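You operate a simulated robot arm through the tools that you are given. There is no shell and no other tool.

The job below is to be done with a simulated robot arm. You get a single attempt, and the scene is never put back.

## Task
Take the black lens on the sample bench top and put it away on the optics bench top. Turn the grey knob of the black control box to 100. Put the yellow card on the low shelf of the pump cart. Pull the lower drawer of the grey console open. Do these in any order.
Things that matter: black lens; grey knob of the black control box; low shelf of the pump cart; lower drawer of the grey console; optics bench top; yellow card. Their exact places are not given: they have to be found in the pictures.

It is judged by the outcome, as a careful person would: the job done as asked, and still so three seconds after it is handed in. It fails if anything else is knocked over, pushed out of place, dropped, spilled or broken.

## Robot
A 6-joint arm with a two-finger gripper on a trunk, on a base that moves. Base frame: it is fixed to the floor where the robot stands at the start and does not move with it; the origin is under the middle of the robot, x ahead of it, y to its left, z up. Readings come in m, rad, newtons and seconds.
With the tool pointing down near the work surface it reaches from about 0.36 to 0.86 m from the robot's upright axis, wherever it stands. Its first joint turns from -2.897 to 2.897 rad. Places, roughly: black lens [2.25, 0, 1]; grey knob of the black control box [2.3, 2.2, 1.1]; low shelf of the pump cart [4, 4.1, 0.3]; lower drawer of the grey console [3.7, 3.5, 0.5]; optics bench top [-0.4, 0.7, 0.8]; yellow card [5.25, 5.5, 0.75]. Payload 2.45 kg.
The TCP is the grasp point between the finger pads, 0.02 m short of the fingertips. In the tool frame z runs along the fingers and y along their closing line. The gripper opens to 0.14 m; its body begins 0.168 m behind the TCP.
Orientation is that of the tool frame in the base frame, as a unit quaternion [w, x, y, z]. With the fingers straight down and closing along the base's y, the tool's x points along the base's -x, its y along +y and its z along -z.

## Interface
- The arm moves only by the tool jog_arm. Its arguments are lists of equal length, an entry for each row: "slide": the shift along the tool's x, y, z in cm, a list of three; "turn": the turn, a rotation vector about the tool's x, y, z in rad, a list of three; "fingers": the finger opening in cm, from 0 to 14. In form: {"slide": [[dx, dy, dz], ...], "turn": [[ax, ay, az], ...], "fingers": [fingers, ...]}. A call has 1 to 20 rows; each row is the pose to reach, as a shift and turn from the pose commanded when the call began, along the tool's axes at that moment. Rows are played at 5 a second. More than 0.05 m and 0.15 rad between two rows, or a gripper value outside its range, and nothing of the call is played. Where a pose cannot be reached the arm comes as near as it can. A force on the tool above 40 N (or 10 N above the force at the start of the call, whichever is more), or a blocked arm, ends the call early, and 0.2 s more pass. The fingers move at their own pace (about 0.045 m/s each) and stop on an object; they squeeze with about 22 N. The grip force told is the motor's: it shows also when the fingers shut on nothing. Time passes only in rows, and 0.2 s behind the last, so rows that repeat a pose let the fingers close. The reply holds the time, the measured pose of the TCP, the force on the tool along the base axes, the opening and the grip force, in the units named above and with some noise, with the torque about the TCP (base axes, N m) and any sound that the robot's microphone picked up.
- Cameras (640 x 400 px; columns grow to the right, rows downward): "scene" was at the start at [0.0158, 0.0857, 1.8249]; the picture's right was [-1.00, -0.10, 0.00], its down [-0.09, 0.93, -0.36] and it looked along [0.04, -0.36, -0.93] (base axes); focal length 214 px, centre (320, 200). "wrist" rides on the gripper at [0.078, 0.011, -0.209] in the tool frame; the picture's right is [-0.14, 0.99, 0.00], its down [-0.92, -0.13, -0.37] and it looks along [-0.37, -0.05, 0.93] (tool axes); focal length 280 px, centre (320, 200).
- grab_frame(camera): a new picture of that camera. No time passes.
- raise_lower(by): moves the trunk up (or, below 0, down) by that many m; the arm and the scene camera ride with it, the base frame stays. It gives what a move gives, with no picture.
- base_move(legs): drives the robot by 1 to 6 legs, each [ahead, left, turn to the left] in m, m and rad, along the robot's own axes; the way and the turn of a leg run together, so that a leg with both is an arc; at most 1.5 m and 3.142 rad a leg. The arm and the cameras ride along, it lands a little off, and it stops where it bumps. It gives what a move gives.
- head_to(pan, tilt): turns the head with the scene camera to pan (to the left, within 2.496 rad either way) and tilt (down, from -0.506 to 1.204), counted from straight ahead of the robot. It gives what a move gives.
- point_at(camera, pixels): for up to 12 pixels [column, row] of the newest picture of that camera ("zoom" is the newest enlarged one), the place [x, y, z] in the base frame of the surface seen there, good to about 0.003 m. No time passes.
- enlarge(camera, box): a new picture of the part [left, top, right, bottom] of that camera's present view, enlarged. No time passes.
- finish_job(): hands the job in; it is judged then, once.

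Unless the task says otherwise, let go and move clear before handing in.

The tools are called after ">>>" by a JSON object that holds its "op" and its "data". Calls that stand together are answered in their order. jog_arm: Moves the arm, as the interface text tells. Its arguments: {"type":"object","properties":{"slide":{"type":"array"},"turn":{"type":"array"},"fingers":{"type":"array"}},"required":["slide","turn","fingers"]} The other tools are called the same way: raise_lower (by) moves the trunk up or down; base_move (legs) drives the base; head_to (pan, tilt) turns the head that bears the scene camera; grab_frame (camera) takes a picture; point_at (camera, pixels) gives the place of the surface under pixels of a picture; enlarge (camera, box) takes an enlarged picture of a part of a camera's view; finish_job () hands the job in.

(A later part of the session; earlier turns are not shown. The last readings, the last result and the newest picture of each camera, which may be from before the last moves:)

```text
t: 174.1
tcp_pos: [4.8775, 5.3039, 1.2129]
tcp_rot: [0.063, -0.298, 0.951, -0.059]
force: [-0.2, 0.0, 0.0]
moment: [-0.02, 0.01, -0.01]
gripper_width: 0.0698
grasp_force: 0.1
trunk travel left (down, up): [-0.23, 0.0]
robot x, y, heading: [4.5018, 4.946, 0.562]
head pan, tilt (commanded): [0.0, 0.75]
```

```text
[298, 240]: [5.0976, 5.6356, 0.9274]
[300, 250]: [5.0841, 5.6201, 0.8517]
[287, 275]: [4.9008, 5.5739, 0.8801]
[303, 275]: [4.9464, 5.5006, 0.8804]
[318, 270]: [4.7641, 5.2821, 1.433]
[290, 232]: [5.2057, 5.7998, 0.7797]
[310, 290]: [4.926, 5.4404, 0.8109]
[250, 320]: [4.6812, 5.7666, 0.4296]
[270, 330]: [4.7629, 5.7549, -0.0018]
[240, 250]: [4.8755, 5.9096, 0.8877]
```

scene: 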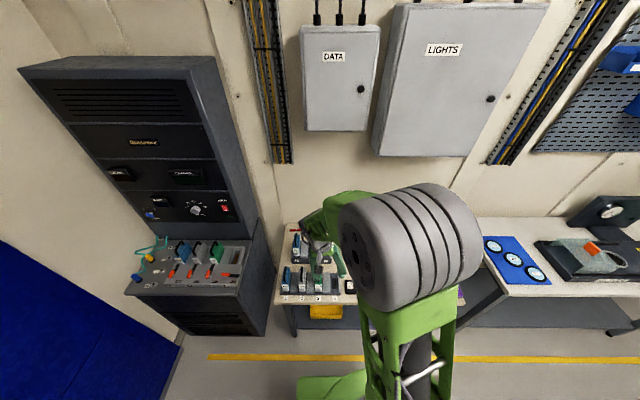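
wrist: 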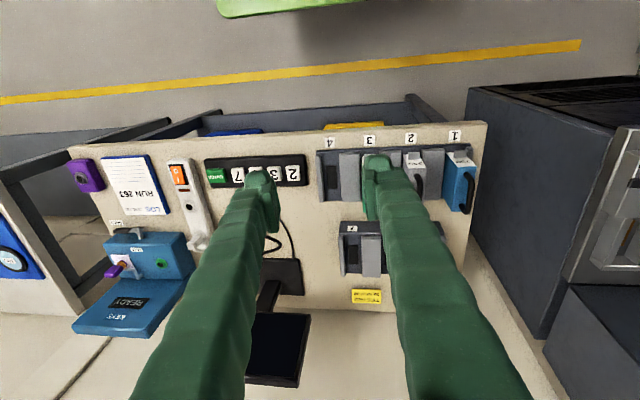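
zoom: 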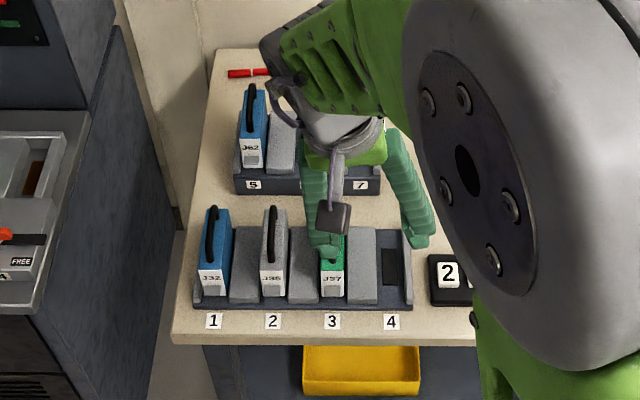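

Padlock J62 is at n≈2.07 (top 0.93), out of the way. Moving the base 0.2 m forward and 0.1 m left, and lowering the trunk 0.1 m.

>>> {"op": "base_move", "data": {"legs": [[0.0, 0.1, 0], [0.18, 0, 0]]}}

>>> {"op": "raise_lower", "data": {"by": -0.1}}

>>> {"op": "grab_frame", "data": {"camera": "wrist"}}

```text
t: 176.7
tcp_pos: [4.9757, 5.4821, 1.2116]
tcp_rot: [0.064, -0.295, 0.951, -0.059]
force: [0.8, 1.2, -0.6]
moment: [-0.06, 0.03, -0.02]
gripper_width: 0.0701
grasp_force: 0.1
trunk travel left (down, up): [-0.23, 0.0]
robot x, y, heading: [4.5993, 5.1232, 0.555]
head pan, tilt (commanded): [0.0, 0.75]
```

```text
t: 178.0
tcp_pos: [4.9762, 5.4826, 1.1124]
tcp_rot: [0.064, -0.296, 0.951, -0.06]
force: [0.7, -0.1, 0.5]
moment: [-0.02, 0.0, 0.02]
gripper_width: 0.07
grasp_force: 0.0
trunk travel left (down, up): [-0.13, 0.1]
robot x, y, heading: [4.6003, 5.1249, 0.557]
head pan, tilt (commanded): [0.0, 0.75]
```

```text
taken
```

wrist: 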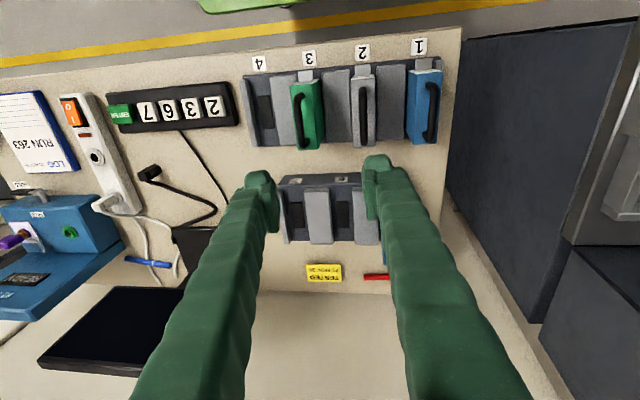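

Card is now at wrist (324,272). Re-measuring card corners from here.

>>> {"op": "enlarge", "data": {"camera": "wrist", "box": [284, 232, 364, 312]}}

```text
5.00 times, centred on (324, 272) of wrist
```

zoom: 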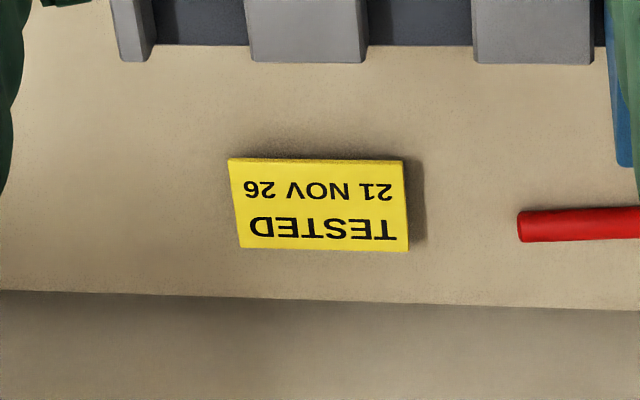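

>>> {"op": "point_at", "data": {"camera": "zoom", "pixels": [[233, 163], [398, 166], [403, 246], [245, 243], [320, 205], [320, 110], [320, 280], [525, 225], [130, 55], [310, 58], [150, 200], [460, 240]]}}

```text
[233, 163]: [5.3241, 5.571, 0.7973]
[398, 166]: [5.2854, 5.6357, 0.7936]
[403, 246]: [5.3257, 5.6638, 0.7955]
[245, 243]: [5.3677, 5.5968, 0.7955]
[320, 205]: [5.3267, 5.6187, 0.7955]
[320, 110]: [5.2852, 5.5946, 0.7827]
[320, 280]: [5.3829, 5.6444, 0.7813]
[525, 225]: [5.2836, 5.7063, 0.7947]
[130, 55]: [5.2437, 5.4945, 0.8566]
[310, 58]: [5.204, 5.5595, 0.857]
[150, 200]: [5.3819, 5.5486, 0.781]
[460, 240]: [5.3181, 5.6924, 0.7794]
```

Card centre confirmed (5.3257,5.6168). Rotating the tool to 30° tilt facing the wall with closing axis along the card's length, opening the fingers to 10 cm.

>>> {"op": "jog_arm", "data": {"slide": [[0, 0, 0], [0, 0, 0], [0, 0, 0], [0, 0, 0]], "turn": [[-0.0331, -0.1086, 0.0212], [-0.0662, -0.2172, 0.0423], [-0.0992, -0.3258, 0.0635], [-0.1323, -0.4344, 0.0846]], "fingers": [8, 9, 10, 10]}}

>>> {"op": "grab_frame", "data": {"camera": "wrist"}}

```text
t: 179.0
tcp_pos: [4.9775, 5.4806, 1.1129]
tcp_rot: [0.232, -0.268, 0.934, 0.049]
force: [-0.9, -0.4, 0.0]
moment: [-0.01, -0.01, -0.01]
gripper_width: 0.1
grasp_force: 0.1
out of reach, approached as far as the arm can: row 4
trunk travel left (down, up): [-0.13, 0.1]
robot x, y, heading: [4.5995, 5.123, 0.562]
head pan, tilt (commanded): [0.0, 0.75]
```

```text
taken
```

wrist: 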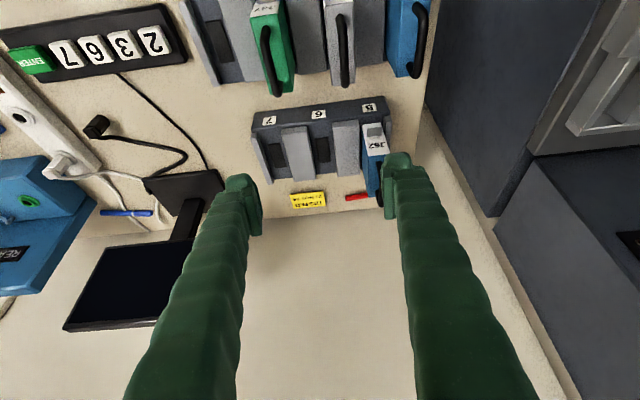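

Orientation nearly reached (limited by the folded arm); I'll finish it while extending to the pre-grasp position above and behind the card.

>>> {"op": "jog_arm", "data": {"slide": [[-2.8, -1.05, 3.69], [-5.6, -2.11, 7.38], [-8.4, -3.16, 11.07], [-11.2, -4.21, 14.77], [-14.0, -5.27, 18.46], [-16.78, -6.32, 22.15]], "turn": [[0, 0, 0], [-0.008, -0.011, 0.002], [-0.016, -0.022, 0.004], [-0.024, -0.033, 0.005], [-0.032, -0.044, 0.007], [-0.033, -0.046, 0.0075]], "fingers": [10, 10, 10, 10, 10, 10]}}

>>> {"op": "grab_frame", "data": {"camera": "wrist"}}

>>> {"op": "grab_frame", "data": {"camera": "scene"}}

```text
t: 180.4
tcp_pos: [5.2275, 5.5507, 0.9951]
tcp_rot: [0.249, -0.267, 0.928, 0.071]
force: [-0.3, -0.3, 0.2]
moment: [0.02, 0.03, 0.03]
gripper_width: 0.1001
grasp_force: 0.2
trunk travel left (down, up): [-0.13, 0.1]
robot x, y, heading: [4.5985, 5.1267, 0.557]
head pan, tilt (commanded): [0.0, 0.75]
```

```text
taken
```

wrist: 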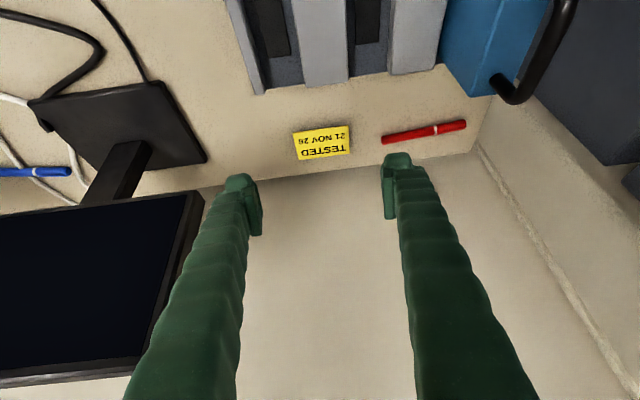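

```text
taken
```

scene: 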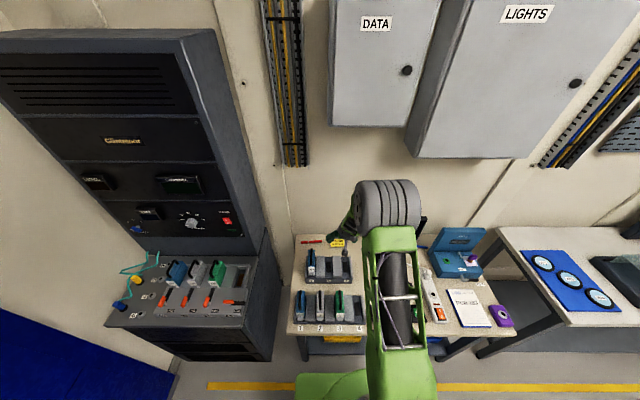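

Orientation is exact now and the card is centred between the fingers (322,143). Advancing 19 cm along the tool axis, leaving 3 cm.

>>> {"op": "jog_arm", "data": {"slide": [[0, 0.1, 4.75], [0, 0.2, 9.5], [0, 0.3, 14.25], [-0.05, 0.39, 19.0]], "turn": [[0, 0, 0], [0, 0, 0], [0, 0, 0], [0, 0, 0]], "fingers": [10, 10, 10, 10]}}

>>> {"op": "grab_frame", "data": {"camera": "wrist"}}

>>> {"op": "grab_frame", "data": {"camera": "scene"}}

```text
t: 181.4
tcp_pos: [5.3078, 5.6061, 0.8289]
tcp_rot: [0.249, -0.267, 0.928, 0.071]
force: [0.5, -0.7, 0.0]
moment: [0.0, 0.03, 0.0]
gripper_width: 0.1
grasp_force: 0.1
trunk travel left (down, up): [-0.13, 0.1]
robot x, y, heading: [4.597, 5.1242, 0.557]
head pan, tilt (commanded): [0.0, 0.75]
```

```text
taken
```

wrist: 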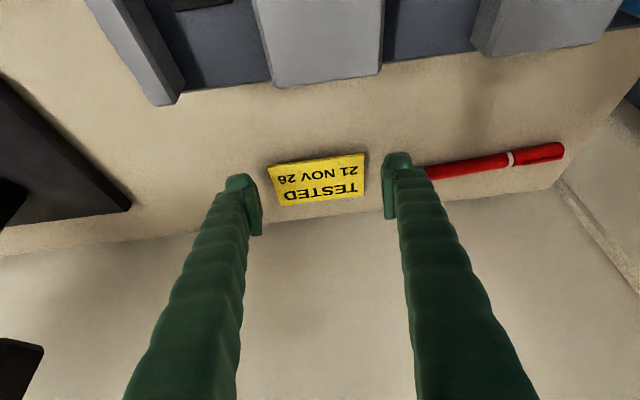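

```text
taken
```

scene: 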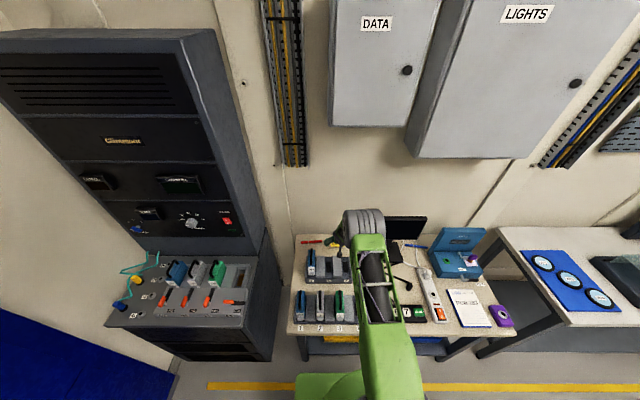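

3 cm short; the card spans columns 267–366 between fingers at 262/384. Measuring its ends relative to the TCP for a last correction.

>>> {"op": "enlarge", "data": {"camera": "wrist", "box": [225, 130, 425, 240]}}

>>> {"op": "point_at", "data": {"camera": "wrist", "pixels": [[270, 168], [363, 156], [364, 192], [281, 203], [317, 180], [430, 172], [376, 205], [255, 215], [300, 150], [330, 215]]}}

```text
3.20 times, centred on (325, 185) of wrist
```

zoom: 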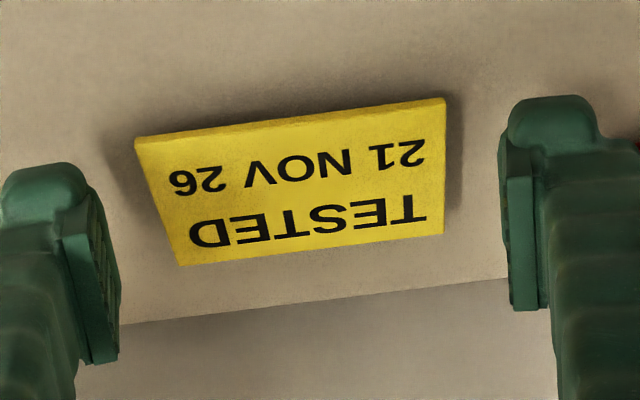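

```text
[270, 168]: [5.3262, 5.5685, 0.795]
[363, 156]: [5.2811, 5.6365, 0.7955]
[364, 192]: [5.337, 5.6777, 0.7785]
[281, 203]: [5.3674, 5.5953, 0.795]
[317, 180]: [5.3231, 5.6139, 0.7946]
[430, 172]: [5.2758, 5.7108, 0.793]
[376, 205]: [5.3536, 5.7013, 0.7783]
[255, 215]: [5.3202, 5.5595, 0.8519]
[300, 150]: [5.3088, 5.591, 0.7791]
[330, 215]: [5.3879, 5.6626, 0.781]
```

Aligned (n≈1.930). Advancing the remaining 2.6 cm in small steps.

>>> {"op": "jog_arm", "data": {"slide": [[0, 0, 1.0], [0, 0, 2.0], [0, 0, 2.6], [0, 0, 2.6]], "turn": [[0, 0, 0], [0, 0, 0], [0, 0, 0], [0, 0, 0]], "fingers": [10, 10, 10, 10]}}

>>> {"op": "enlarge", "data": {"camera": "wrist", "box": [225, 130, 425, 240]}}

```text
t: 182.4
tcp_pos: [5.3184, 5.6133, 0.8095]
tcp_rot: [0.25, -0.267, 0.928, 0.072]
force: [0.4, -1.4, 0.2]
moment: [0.03, 0.01, 0.01]
gripper_width: 0.0997
grasp_force: 0.1
trunk travel left (down, up): [-0.13, 0.1]
robot x, y, heading: [4.598, 5.1251, 0.56]
head pan, tilt (commanded): [0.0, 0.75]
```

```text
3.20 times, centred on (325, 185) of wrist
```

zoom: 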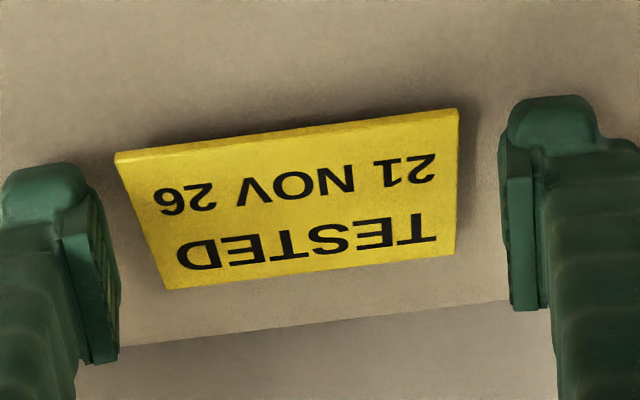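

Tips are ~6 mm above the desk; lowering 4 mm more, then closing.

>>> {"op": "jog_arm", "data": {"slide": [[0.1, 0, 0.17], [0.2, 0, 0.35], [0.2, 0, 0.35]], "turn": [[0, 0, 0], [0, 0, 0], [0, 0, 0]], "fingers": [10, 10, 10]}}

```text
t: 183.2
tcp_pos: [5.3185, 5.6137, 0.8067]
tcp_rot: [0.249, -0.267, 0.928, 0.071]
force: [0.0, -0.9, 0.0]
moment: [0.01, -0.03, 0.01]
gripper_width: 0.1
grasp_force: 0.1
trunk travel left (down, up): [-0.13, 0.1]
robot x, y, heading: [4.5971, 5.1251, 0.564]
head pan, tilt (commanded): [0.0, 0.75]
```

>>> {"op": "jog_arm", "data": {"slide": [[0, 0, 0], [0, 0, 0], [0, 0, 0], [0, 0, 0], [0, 0, 0], [0, 0, 0]], "turn": [[0, 0, 0], [0, 0, 0], [0, 0, 0], [0, 0, 0], [0, 0, 0], [0, 0, 0]], "fingers": [9, 8, 7, 7, 7, 7]}}

>>> {"op": "grab_frame", "data": {"camera": "wrist"}}

```text
t: 184.6
tcp_pos: [5.3196, 5.6142, 0.8068]
tcp_rot: [0.249, -0.267, 0.928, 0.071]
force: [-0.5, 0.2, 0.7]
moment: [0.03, 0.01, 0.02]
gripper_width: 0.0835
grasp_force: 22.5
trunk travel left (down, up): [-0.13, 0.1]
robot x, y, heading: [4.5991, 5.1245, 0.56]
head pan, tilt (commanded): [0.0, 0.75]
```

```text
taken
```

wrist: 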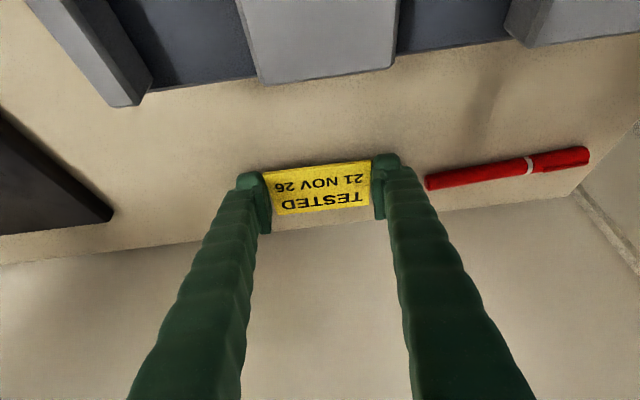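

Card gripped at 8.35 cm with 22.5 N. Lifting 4 cm vertically to check.

>>> {"op": "jog_arm", "data": {"slide": [[-0.5, 0, -0.87], [-1.0, 0, -1.73], [-1.5, 0, -2.6], [-2.0, 0, -3.46], [-2.0, 0, -3.46]], "turn": [[0, 0, 0], [0, 0, 0], [0, 0, 0], [0, 0, 0], [0, 0, 0]], "fingers": [7, 7, 7, 7, 7]}}

>>> {"op": "grab_frame", "data": {"camera": "wrist"}}

```text
t: 185.8
tcp_pos: [5.3168, 5.615, 0.847]
tcp_rot: [0.248, -0.267, 0.928, 0.071]
force: [-0.1, -0.5, -0.4]
moment: [-0.05, -0.02, 0.0]
gripper_width: 0.0832
grasp_force: 21.7
trunk travel left (down, up): [-0.13, 0.1]
robot x, y, heading: [4.5972, 5.1271, 0.56]
head pan, tilt (commanded): [0.0, 0.75]
```

```text
taken
```

wrist: 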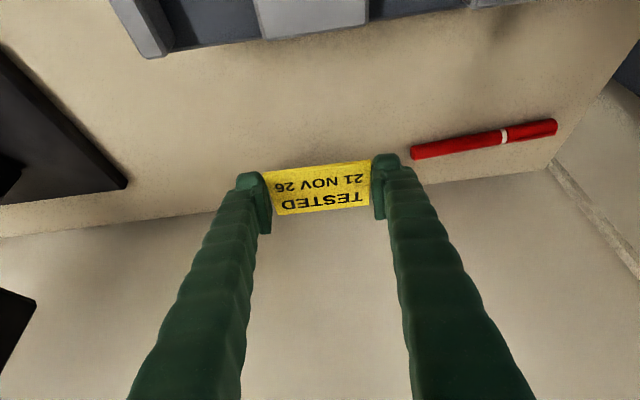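

The card is held flat. Retreating up and back along the tool axis.

>>> {"op": "jog_arm", "data": {"slide": [[0, 0, -4], [0, 0, -8.5], [0, 0, -13], [0, 0, -17.5], [0, 0, -21], [0, 0, -21]], "turn": [[0, 0, 0], [0, 0, 0], [0, 0, 0], [0, 0, 0], [0, 0, 0], [0, 0, 0]], "fingers": [7, 7, 7, 7, 7, 7]}}

>>> {"op": "grab_frame", "data": {"camera": "wrist"}}

>>> {"op": "point_at", "data": {"camera": "wrist", "pixels": [[275, 172], [365, 165], [365, 198], [285, 210], [320, 188]]}}

```text
t: 187.2
tcp_pos: [5.2268, 5.5575, 1.0278]
tcp_rot: [0.249, -0.267, 0.928, 0.072]
force: [-0.7, 0.0, -0.7]
moment: [-0.03, 0.01, -0.02]
gripper_width: 0.0834
grasp_force: 22.0
trunk travel left (down, up): [-0.13, 0.1]
robot x, y, heading: [4.5984, 5.1253, 0.563]
head pan, tilt (commanded): [0.0, 0.75]
```

```text
taken
```

wrist: 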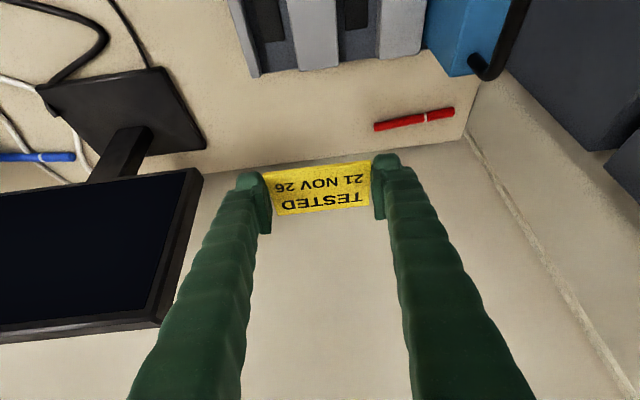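

```text
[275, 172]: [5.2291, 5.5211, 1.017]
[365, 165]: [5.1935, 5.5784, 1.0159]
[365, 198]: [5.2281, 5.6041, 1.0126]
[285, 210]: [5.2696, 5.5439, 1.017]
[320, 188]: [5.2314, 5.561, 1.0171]
```

The card is flat in the grip (top z = TCP−0.011). I'll back the base away from the desk, retract and raise the arm.

>>> {"op": "base_move", "data": {"legs": [[-0.2, 0, 0]]}}

>>> {"op": "jog_arm", "data": {"slide": [[2.2, 0, -3.6], [4.5, 0, -7.2], [6.7, 0, -10.8], [9.0, 0, -14.4]], "turn": [[0, 0, 0], [0, 0, 0], [0, 0, 0], [0, 0, 0]], "fingers": [7, 7, 7, 7]}}

>>> {"op": "grab_frame", "data": {"camera": "wrist"}}

```text
t: 188.8
tcp_pos: [5.0643, 5.4484, 1.0281]
tcp_rot: [0.249, -0.263, 0.929, 0.071]
force: [-0.4, 0.7, -0.5]
moment: [0.02, 0.0, -0.04]
gripper_width: 0.0835
grasp_force: 21.9
trunk travel left (down, up): [-0.13, 0.1]
robot x, y, heading: [4.4334, 5.0192, 0.553]
head pan, tilt (commanded): [0.0, 0.75]
```

```text
t: 189.8
tcp_pos: [4.931, 5.37, 1.1071]
tcp_rot: [0.25, -0.262, 0.93, 0.071]
force: [0.1, -0.5, -1.1]
moment: [0.0, -0.04, 0.0]
gripper_width: 0.0835
grasp_force: 21.9
trunk travel left (down, up): [-0.13, 0.1]
robot x, y, heading: [4.4289, 5.0223, 0.549]
head pan, tilt (commanded): [0.0, 0.75]
```

```text
taken
```

wrist: 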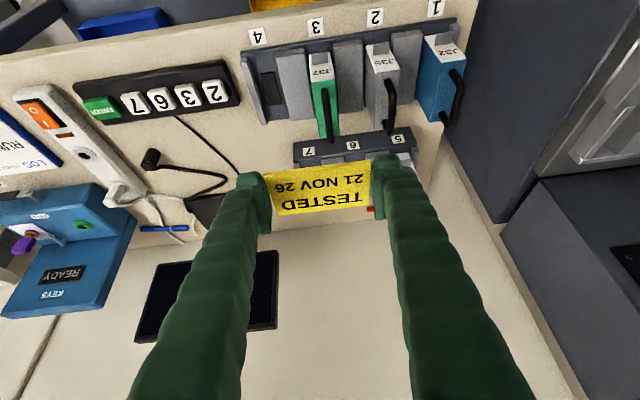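

I'll raise the trunk and strafe right back to the lane, then approach the pump cart from its front side.

>>> {"op": "raise_lower", "data": {"by": 0.1}}

>>> {"op": "base_move", "data": {"legs": [[0, -1.0, 0], [0, -1.05, 0]]}}

>>> {"op": "grab_frame", "data": {"camera": "wrist"}}

```text
t: 191.2
tcp_pos: [4.9329, 5.3714, 1.2063]
tcp_rot: [0.25, -0.263, 0.929, 0.071]
force: [0.3, 0.0, -0.1]
moment: [-0.02, -0.02, 0.02]
gripper_width: 0.0835
grasp_force: 22.2
trunk travel left (down, up): [-0.23, 0.0]
robot x, y, heading: [4.4343, 5.0198, 0.548]
head pan, tilt (commanded): [0.0, 0.75]
```

```text
t: 209.6
tcp_pos: [6.034, 3.6275, 1.208]
tcp_rot: [0.249, -0.271, 0.927, 0.073]
force: [0.3, 0.3, -0.1]
moment: [0.03, 0.0, 0.03]
gripper_width: 0.0835
grasp_force: 21.7
trunk travel left (down, up): [-0.23, 0.0]
robot x, y, heading: [5.5401, 3.2703, 0.563]
head pan, tilt (commanded): [0.0, 0.75]
```

```text
taken
```

wrist: 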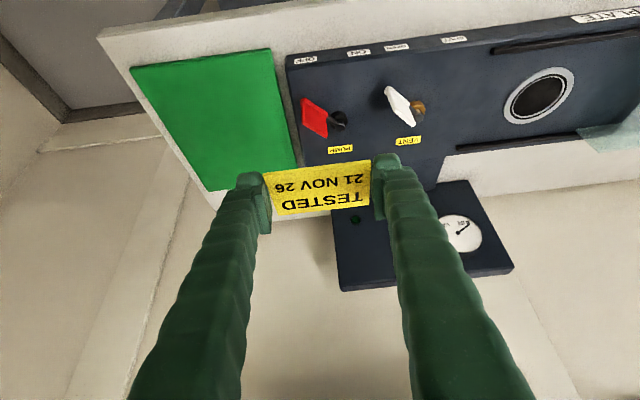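

Back in the lane with the card still held. Now reverse to beside the pump cart and turn left to face it.

>>> {"op": "base_move", "data": {"legs": [[-0.9, 0, 0], [0, 0, 1.57]]}}

>>> {"op": "head_to", "data": {"pan": 0.3, "tilt": 0.9}}

>>> {"op": "grab_frame", "data": {"camera": "scene"}}

>>> {"op": "grab_frame", "data": {"camera": "wrist"}}

```text
t: 218.2
tcp_pos: [4.4133, 3.2697, 1.2076]
tcp_rot: [-0.126, 0.846, -0.466, -0.227]
force: [-0.1, 1.2, 0.3]
moment: [-0.01, 0.0, -0.02]
gripper_width: 0.0834
grasp_force: 21.5
trunk travel left (down, up): [-0.23, 0.0]
robot x, y, heading: [4.7713, 2.7738, 2.134]
head pan, tilt (commanded): [0.0, 0.75]
```

```text
t: 219.0
tcp_pos: [4.4151, 3.2701, 1.2082]
tcp_rot: [-0.124, 0.846, -0.466, -0.227]
force: [0.4, 0.2, 0.4]
moment: [0.01, 0.0, 0.01]
gripper_width: 0.0835
grasp_force: 22.0
trunk travel left (down, up): [-0.23, 0.0]
robot x, y, heading: [4.7686, 2.7742, 2.131]
head pan, tilt (commanded): [0.3, 0.901]
```

```text
taken
```

scene: 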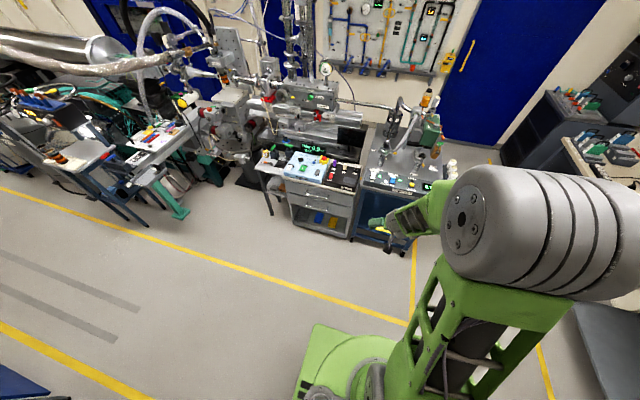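

```text
taken
```

wrist: 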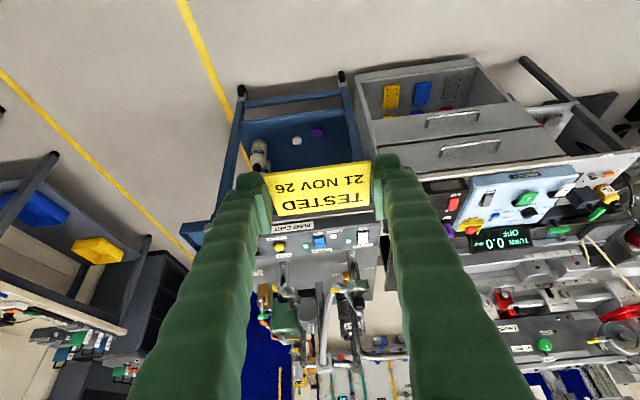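

The wrist view shows the cart's low shelf (blue) with a bottle (260,155), a white item (297,140) and a purple item (316,132); the console's lower drawer handle is at (455,118). Zooming and measuring.

>>> {"op": "enlarge", "data": {"camera": "wrist", "box": [210, 60, 380, 200]}}

>>> {"op": "point_at", "data": {"camera": "wrist", "pixels": [[260, 155], [297, 140], [316, 132], [340, 140], [280, 160], [300, 105], [240, 105], [342, 85], [330, 120], [280, 120], [350, 155], [300, 95]]}}

```text
2.86 times, centred on (295, 130) of wrist
```

zoom: 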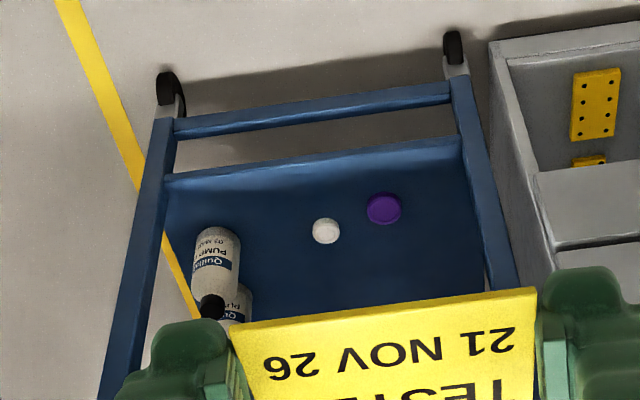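

```text
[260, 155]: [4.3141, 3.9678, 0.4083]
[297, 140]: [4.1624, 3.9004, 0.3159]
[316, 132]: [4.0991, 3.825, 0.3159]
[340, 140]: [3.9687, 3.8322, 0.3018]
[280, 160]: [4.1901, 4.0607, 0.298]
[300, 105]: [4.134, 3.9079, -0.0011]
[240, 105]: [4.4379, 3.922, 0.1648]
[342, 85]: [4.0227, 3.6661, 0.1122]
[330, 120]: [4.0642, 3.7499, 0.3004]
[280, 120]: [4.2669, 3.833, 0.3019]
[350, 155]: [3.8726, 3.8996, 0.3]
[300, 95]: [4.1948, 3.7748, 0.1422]
```

Low shelf top is z≈0.300; the front legs are at u≈5.36 and 5.845, caps sit near the front at u≈5.505 and 5.60. The free area is behind the caps. I'll measure the underside/front of the cart top to plan a deeper-tilt insertion.

>>> {"op": "point_at", "data": {"camera": "wrist", "pixels": [[310, 218], [280, 232], [340, 225], [310, 212], [265, 238], [370, 225], [240, 165], [350, 110], [455, 118], [470, 145], [430, 122], [480, 115]]}}

>>> {"op": "enlarge", "data": {"camera": "scene", "box": [270, 140, 470, 260]}}

>>> {"op": "enlarge", "data": {"camera": "wrist", "box": [350, 60, 580, 240]}}

```text
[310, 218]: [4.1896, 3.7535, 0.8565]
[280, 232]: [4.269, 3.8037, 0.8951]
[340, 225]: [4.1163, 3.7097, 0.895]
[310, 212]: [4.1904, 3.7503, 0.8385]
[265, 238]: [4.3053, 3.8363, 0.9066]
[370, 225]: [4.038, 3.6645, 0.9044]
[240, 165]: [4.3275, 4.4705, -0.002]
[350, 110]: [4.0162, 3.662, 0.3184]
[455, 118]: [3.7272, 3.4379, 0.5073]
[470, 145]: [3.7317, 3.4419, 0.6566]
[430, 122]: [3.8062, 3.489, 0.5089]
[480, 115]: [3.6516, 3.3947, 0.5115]
```

```text
3.20 times, centred on (370, 200) of scene
```

zoom: 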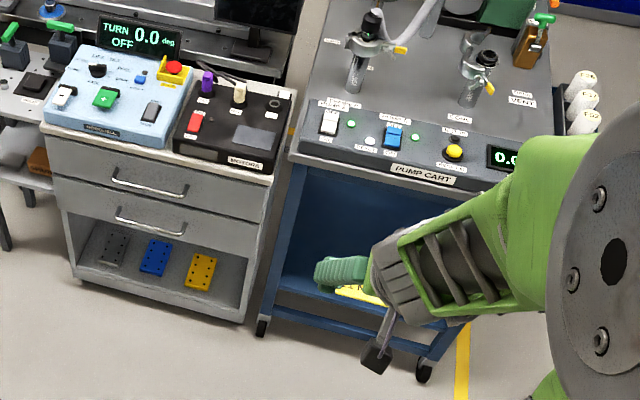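

```text
2.22 times, centred on (465, 150) of wrist
```

zoom: 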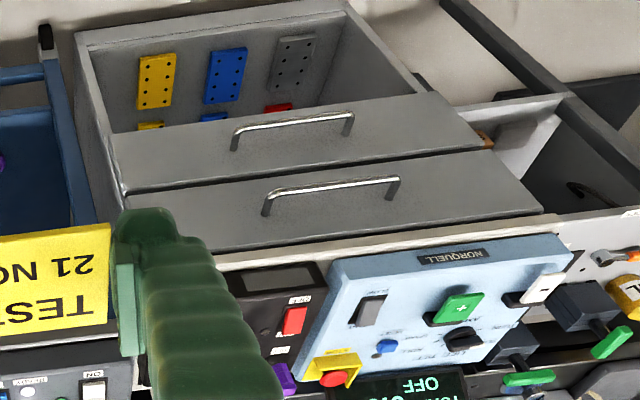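

Cart top underside is at z≈0.79, front n≈0.95. Plan: lower the trunk fully, bring the card to z≈0.62 with 40° tilt, drive forward, and slide in under the top to u≈5.53, n≈1.155 behind the caps. First the trunk.

>>> {"op": "raise_lower", "data": {"by": -0.23}}

>>> {"op": "jog_arm", "data": {"slide": [[2.87, 0, 3.51], [5.73, 0, 7.03], [8.6, 0, 10.54], [11.46, 0, 14.05], [14.33, 0, 17.56], [17.19, 0, 21.08], [20.06, 0, 24.59], [22.92, 0, 28.1]], "turn": [[0, 0, 0], [0, -0.03, 0], [0, -0.06, 0], [0, -0.09, 0], [0, -0.12, 0], [0, -0.15, 0], [0, -0.165, 0], [0, -0.1745, 0]], "fingers": [7, 7, 7, 7, 7, 7, 7, 7]}}

>>> {"op": "grab_frame", "data": {"camera": "wrist"}}

>>> {"op": "grab_frame", "data": {"camera": "scene"}}

```text
t: 221.4
tcp_pos: [4.4134, 3.2706, 0.9774]
tcp_rot: [-0.125, 0.846, -0.466, -0.227]
force: [0.1, 0.8, -0.1]
moment: [0.01, 0.05, 0.03]
gripper_width: 0.0834
grasp_force: 21.5
trunk travel left (down, up): [0.0, 0.23]
robot x, y, heading: [4.77, 2.7749, 2.135]
head pan, tilt (commanded): [0.3, 0.901]
```

```text
t: 223.2
tcp_pos: [4.4411, 3.2215, 0.6217]
tcp_rot: [-0.165, 0.823, -0.454, -0.3]
force: [0.4, -0.4, -0.3]
moment: [-0.01, -0.01, -0.02]
gripper_width: 0.0834
grasp_force: 21.9
trunk travel left (down, up): [0.0, 0.23]
robot x, y, heading: [4.7672, 2.7746, 2.136]
head pan, tilt (commanded): [0.3, 0.901]
```

```text
taken
```

wrist: 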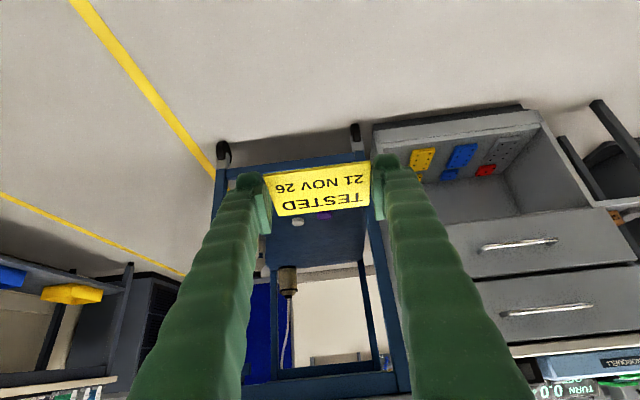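

```text
taken
```

scene: 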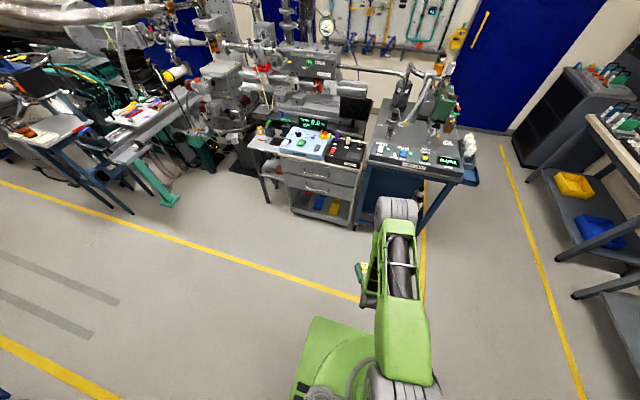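

Arm is low and tilted 40°. The elbow drum appears at scene (398,207); I'll check its position relative to the cart before driving forward.

>>> {"op": "point_at", "data": {"camera": "scene", "pixels": [[395, 203], [385, 210], [412, 210], [400, 220], [395, 260], [375, 300], [365, 270], [410, 330]]}}

>>> {"op": "enlarge", "data": {"camera": "wrist", "box": [200, 120, 440, 280]}}

```text
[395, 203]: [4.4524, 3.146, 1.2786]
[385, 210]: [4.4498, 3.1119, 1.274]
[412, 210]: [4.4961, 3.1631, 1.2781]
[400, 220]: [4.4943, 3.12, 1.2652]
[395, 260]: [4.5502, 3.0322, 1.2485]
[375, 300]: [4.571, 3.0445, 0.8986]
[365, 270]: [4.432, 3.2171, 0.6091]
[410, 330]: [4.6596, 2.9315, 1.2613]
```

```text
2.50 times, centred on (320, 200) of wrist
```

zoom: 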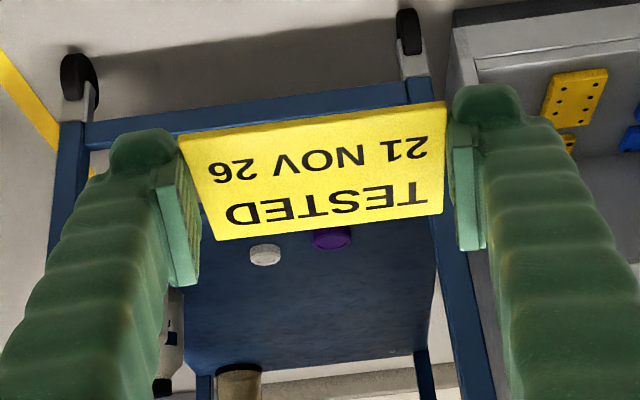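

Elbow is at n≈0.30, z≈1.28, so after advancing 0.5 m it stays above/in front of the cart panel. Shift right 5.5 cm and drive forward 0.4 m first.

>>> {"op": "base_move", "data": {"legs": [[0, -0.055, 0], [0.4, 0, 0]]}}

>>> {"op": "grab_frame", "data": {"camera": "wrist"}}

>>> {"op": "grab_frame", "data": {"camera": "scene"}}

```text
t: 226.4
tcp_pos: [4.2727, 3.5802, 0.6201]
tcp_rot: [-0.164, 0.825, -0.449, -0.3]
force: [0.6, 0.6, -0.5]
moment: [0.0, 0.0, -0.03]
gripper_width: 0.0834
grasp_force: 21.8
trunk travel left (down, up): [0.0, 0.23]
robot x, y, heading: [4.6031, 3.1366, 2.141]
head pan, tilt (commanded): [0.3, 0.901]
```

```text
taken
```

wrist: 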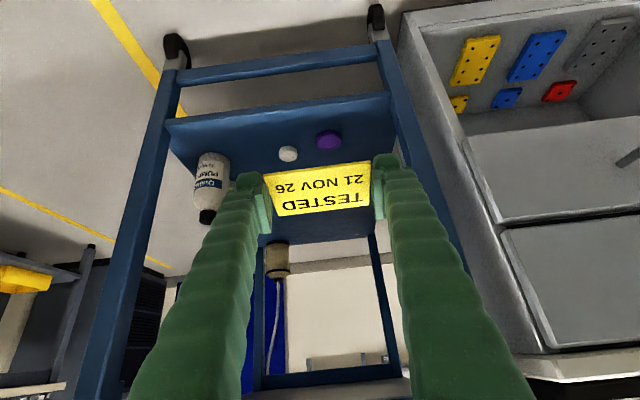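

```text
taken
```

scene: 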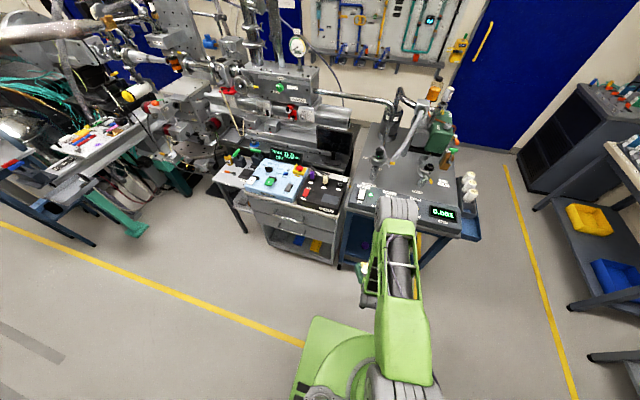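

Good view of the shelf: caps at (289,153), (329,140), bottle (210,185), amber jar at the back (277,258). Measuring the free area and edges.

>>> {"op": "point_at", "data": {"camera": "wrist", "pixels": [[289, 153], [329, 140], [210, 175], [208, 215], [180, 120], [380, 98], [300, 108], [350, 130], [310, 225], [350, 225], [277, 250], [165, 140]]}}

>>> {"op": "enlarge", "data": {"camera": "wrist", "box": [150, 80, 430, 290]}}

```text
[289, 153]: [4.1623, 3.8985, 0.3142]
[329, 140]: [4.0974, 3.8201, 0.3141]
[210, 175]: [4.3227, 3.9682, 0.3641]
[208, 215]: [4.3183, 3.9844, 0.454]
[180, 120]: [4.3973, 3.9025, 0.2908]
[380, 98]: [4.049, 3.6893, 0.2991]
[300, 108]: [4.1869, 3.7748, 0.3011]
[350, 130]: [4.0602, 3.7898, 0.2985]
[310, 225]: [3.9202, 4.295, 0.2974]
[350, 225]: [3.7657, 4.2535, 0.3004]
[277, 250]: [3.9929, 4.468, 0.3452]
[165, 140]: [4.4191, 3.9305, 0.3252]
```

```text
1.90 times, centred on (290, 185) of wrist
```

zoom: 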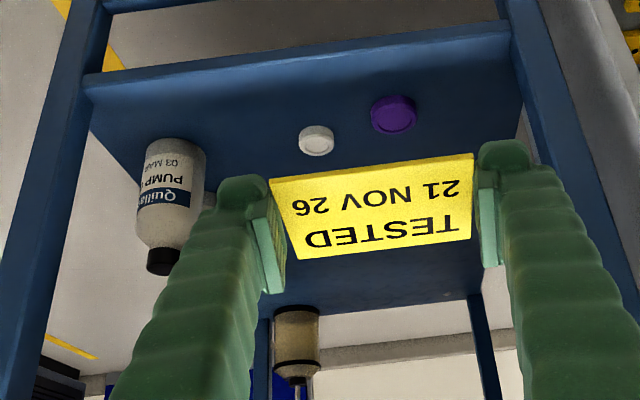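

Shelf front edge is n≈0.975, z≈0.30; the target area (u≈5.53, n≈1.155) behind the caps is clear. For forearm clearance to the cart's front panel I'll increase tilt to 50°, then drive 0.11 m more.

>>> {"op": "jog_arm", "data": {"slide": [[0, 0, 0], [0, 0, 0]], "turn": [[0, -0.09, 0], [0, -0.1745, 0]], "fingers": [7, 7]}}

>>> {"op": "base_move", "data": {"legs": [[0.11, 0, 0]]}}

>>> {"op": "grab_frame", "data": {"camera": "wrist"}}

>>> {"op": "grab_frame", "data": {"camera": "scene"}}

```text
t: 227.0
tcp_pos: [4.2712, 3.5792, 0.6216]
tcp_rot: [-0.203, 0.795, -0.433, -0.372]
force: [-0.1, 0.0, -0.3]
moment: [-0.02, 0.0, -0.02]
gripper_width: 0.0834
grasp_force: 21.8
trunk travel left (down, up): [0.0, 0.23]
robot x, y, heading: [4.6009, 3.1359, 2.141]
head pan, tilt (commanded): [0.3, 0.901]
```

```text
t: 228.2
tcp_pos: [4.2136, 3.6686, 0.6201]
tcp_rot: [-0.202, 0.796, -0.432, -0.373]
force: [-0.5, -0.3, 0.0]
moment: [-0.01, -0.01, -0.04]
gripper_width: 0.0836
grasp_force: 21.9
trunk travel left (down, up): [0.0, 0.23]
robot x, y, heading: [4.5473, 3.2248, 2.144]
head pan, tilt (commanded): [0.3, 0.901]
```

```text
taken
```

wrist: 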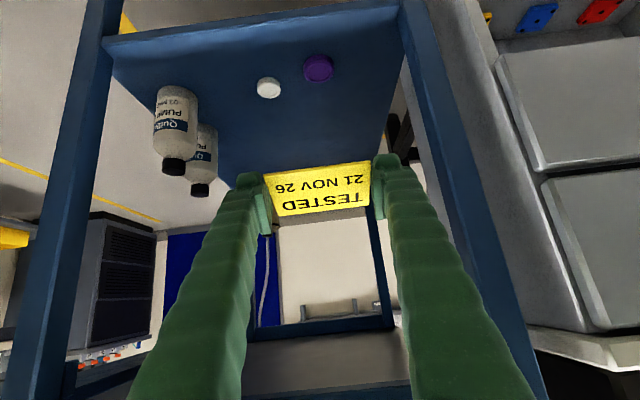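

```text
taken
```

scene: 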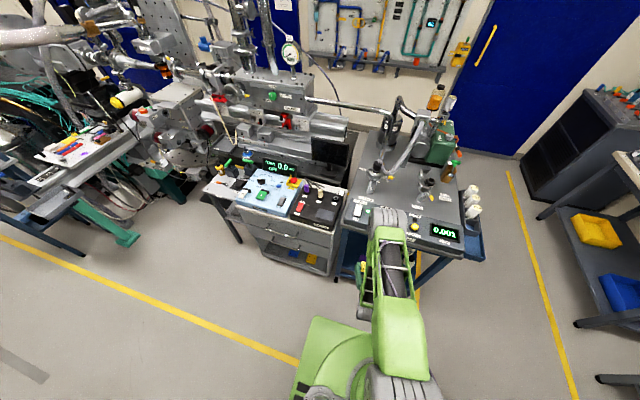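

Checking the elbow's position relative to the cart panel before extending.

>>> {"op": "point_at", "data": {"camera": "scene", "pixels": [[388, 214], [400, 216], [378, 222], [390, 228], [395, 275], [415, 227], [365, 215], [360, 250]]}}

>>> {"op": "enlarge", "data": {"camera": "scene", "box": [310, 160, 470, 320]}}

```text
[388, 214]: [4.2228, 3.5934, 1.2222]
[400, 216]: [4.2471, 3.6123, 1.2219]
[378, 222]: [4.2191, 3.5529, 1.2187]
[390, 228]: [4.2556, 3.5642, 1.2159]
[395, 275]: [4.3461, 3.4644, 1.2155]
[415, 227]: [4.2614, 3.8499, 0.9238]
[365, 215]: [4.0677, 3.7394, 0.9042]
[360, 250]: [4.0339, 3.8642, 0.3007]
```

```text
2.50 times, centred on (390, 240) of scene
```

zoom: 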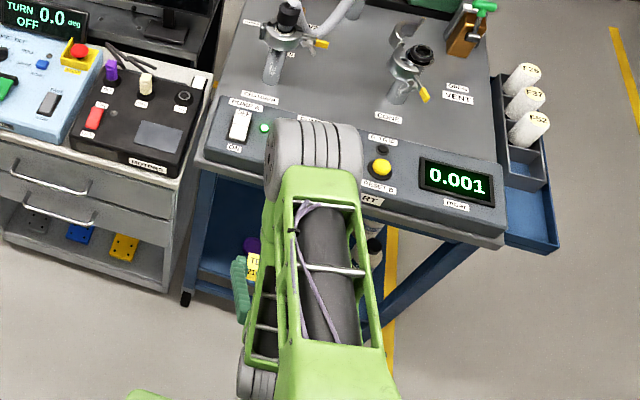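

Elbow (top z 1.22, n≈0.80) is clear of the panel. Extending in along the tool axis – first ~26 cm.

>>> {"op": "jog_arm", "data": {"slide": [[0.29, -0.19, 4.35], [0.58, -0.37, 8.7], [0.87, -0.56, 13.05], [1.17, -0.74, 17.4], [1.46, -0.93, 21.75], [1.74, -1.11, 26.0]], "turn": [[0, 0, 0], [0, 0, 0], [0, 0, 0], [0, 0, 0], [0, 0, 0], [0, 0, 0]], "fingers": [7, 7, 7, 7, 7, 7]}}

>>> {"op": "grab_frame", "data": {"camera": "wrist"}}

>>> {"op": "enlarge", "data": {"camera": "scene", "box": [310, 160, 470, 320]}}

```text
t: 229.6
tcp_pos: [4.1198, 3.8337, 0.4379]
tcp_rot: [-0.202, 0.796, -0.432, -0.372]
force: [-0.2, 0.3, -0.2]
moment: [-0.01, 0.0, -0.01]
gripper_width: 0.0833
grasp_force: 22.2
trunk travel left (down, up): [0.0, 0.23]
robot x, y, heading: [4.5494, 3.2273, 2.149]
head pan, tilt (commanded): [0.3, 0.901]
```

```text
taken
```

wrist: 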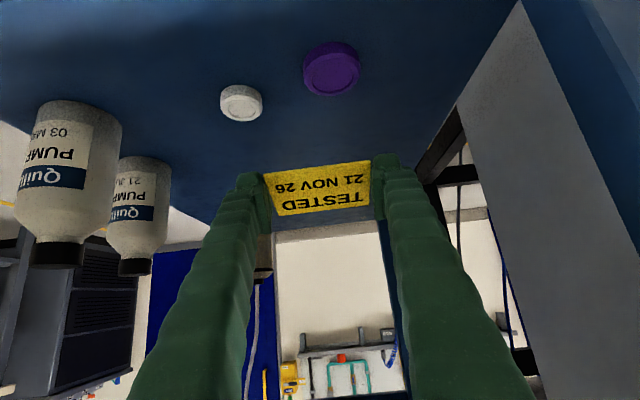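

```text
2.50 times, centred on (390, 240) of scene
```

zoom: 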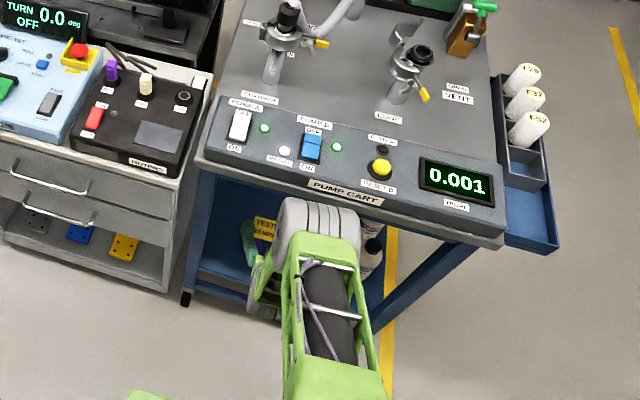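

Progress fine; checking elbow clearance to the front panel now.

>>> {"op": "point_at", "data": {"camera": "scene", "pixels": [[390, 242], [400, 244], [380, 245], [390, 250], [392, 238], [391, 233], [380, 233]]}}

>>> {"op": "point_at", "data": {"camera": "wrist", "pixels": [[241, 100], [332, 68], [318, 190], [290, 150], [330, 140], [140, 200], [340, 225], [300, 222]]}}

```text
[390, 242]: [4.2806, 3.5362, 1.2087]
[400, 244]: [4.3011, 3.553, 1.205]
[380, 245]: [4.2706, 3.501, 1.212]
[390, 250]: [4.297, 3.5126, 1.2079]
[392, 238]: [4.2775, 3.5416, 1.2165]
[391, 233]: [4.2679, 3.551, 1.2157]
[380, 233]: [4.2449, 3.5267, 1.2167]
```

```text
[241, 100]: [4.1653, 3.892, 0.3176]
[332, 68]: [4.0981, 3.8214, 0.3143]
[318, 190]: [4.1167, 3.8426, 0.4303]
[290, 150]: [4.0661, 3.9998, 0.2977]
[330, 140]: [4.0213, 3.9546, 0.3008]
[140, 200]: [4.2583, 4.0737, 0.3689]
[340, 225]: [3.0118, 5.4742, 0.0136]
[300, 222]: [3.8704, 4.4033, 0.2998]
```

Continuing to 3 cm above the shelf at u≈5.53, n≈1.143.

>>> {"op": "jog_arm", "data": {"slide": [[0.22, -0.16, 3.8], [0.44, -0.31, 7.6], [0.66, -0.47, 11.38]], "turn": [[0, 0, 0], [0, 0, 0], [0, 0, 0]], "fingers": [7, 7, 7]}}

>>> {"op": "grab_frame", "data": {"camera": "wrist"}}

>>> {"op": "enlarge", "data": {"camera": "scene", "box": [310, 160, 470, 320]}}

```text
t: 230.4
tcp_pos: [4.0886, 3.8932, 0.3953]
tcp_rot: [-0.201, 0.797, -0.432, -0.371]
force: [0.4, -0.1, -1.5]
moment: [0.03, 0.02, -0.01]
gripper_width: 0.083
grasp_force: 22.0
out of reach, approached as far as the arm can: row 2, 3
trunk travel left (down, up): [0.0, 0.23]
robot x, y, heading: [4.5474, 3.2279, 2.145]
head pan, tilt (commanded): [0.3, 0.901]
```

```text
taken
```

wrist: 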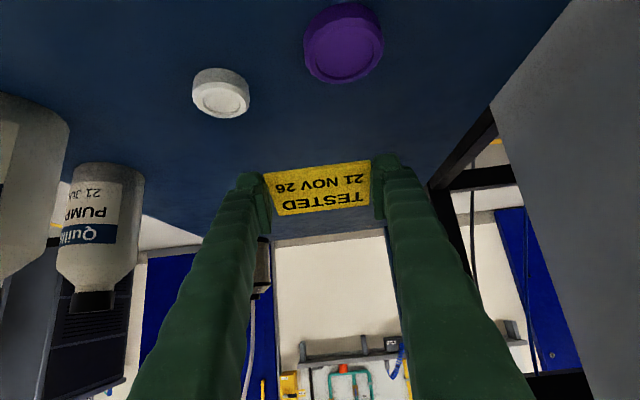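

```text
2.50 times, centred on (390, 240) of scene
```

zoom: 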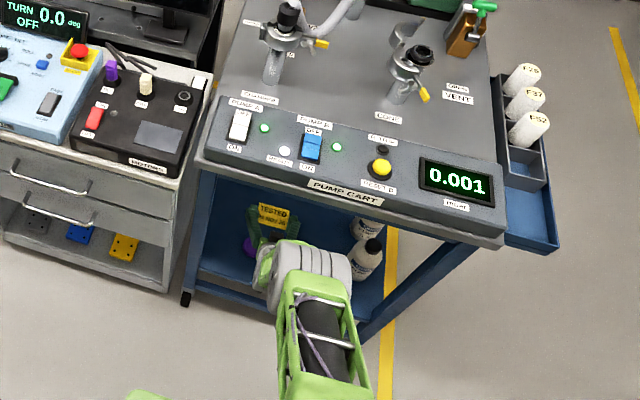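

Arm reach limit hit 6 cm short; space around the card is free, so I'll drive the base 8 cm closer and then bring the TCP to target.

>>> {"op": "base_move", "data": {"legs": [[0.08, 0, 0]]}}

>>> {"op": "grab_frame", "data": {"camera": "wrist"}}

```text
t: 231.4
tcp_pos: [4.0464, 3.9566, 0.3955]
tcp_rot: [-0.202, 0.797, -0.432, -0.372]
force: [0.2, -0.7, 0.5]
moment: [0.0, -0.04, 0.01]
gripper_width: 0.0833
grasp_force: 21.8
trunk travel left (down, up): [0.0, 0.23]
robot x, y, heading: [4.5053, 3.2884, 2.145]
head pan, tilt (commanded): [0.3, 0.901]
```

```text
taken
```

wrist: 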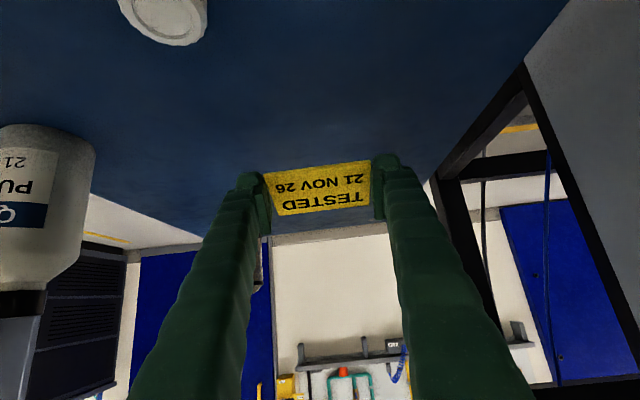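

Now move to TCP n≈1.16, z≈0.345 (mostly tool +x).

>>> {"op": "jog_arm", "data": {"slide": [[3.3, 0, 0], [6.6, 0, 0], [6.6, 0, 0]], "turn": [[0, 0, 0], [0, 0, 0], [0, 0, 0]], "fingers": [7, 7, 7]}}

>>> {"op": "grab_frame", "data": {"camera": "wrist"}}

>>> {"op": "point_at", "data": {"camera": "wrist", "pixels": [[285, 172], [360, 165], [362, 200], [290, 210], [320, 130], [320, 150], [300, 225], [350, 218]]}}

```text
t: 232.2
tcp_pos: [4.0763, 3.9124, 0.3789]
tcp_rot: [-0.201, 0.797, -0.433, -0.37]
force: [-0.3, 0.1, -0.4]
moment: [0.01, 0.04, 0.0]
gripper_width: 0.0831
grasp_force: 21.6
out of reach, approached as far as the arm can: row 1, 2, 3
trunk travel left (down, up): [0.0, 0.23]
robot x, y, heading: [4.503, 3.2894, 2.146]
head pan, tilt (commanded): [0.3, 0.901]
```

```text
taken
```

wrist: 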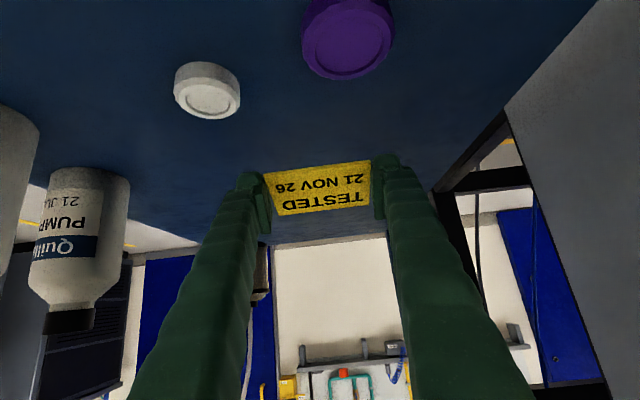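

```text
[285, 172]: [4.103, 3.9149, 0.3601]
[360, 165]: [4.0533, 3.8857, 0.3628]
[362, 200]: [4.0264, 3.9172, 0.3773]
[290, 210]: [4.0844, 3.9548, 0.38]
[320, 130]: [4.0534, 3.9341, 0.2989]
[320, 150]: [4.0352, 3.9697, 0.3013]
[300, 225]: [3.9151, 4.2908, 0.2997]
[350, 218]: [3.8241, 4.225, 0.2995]
```

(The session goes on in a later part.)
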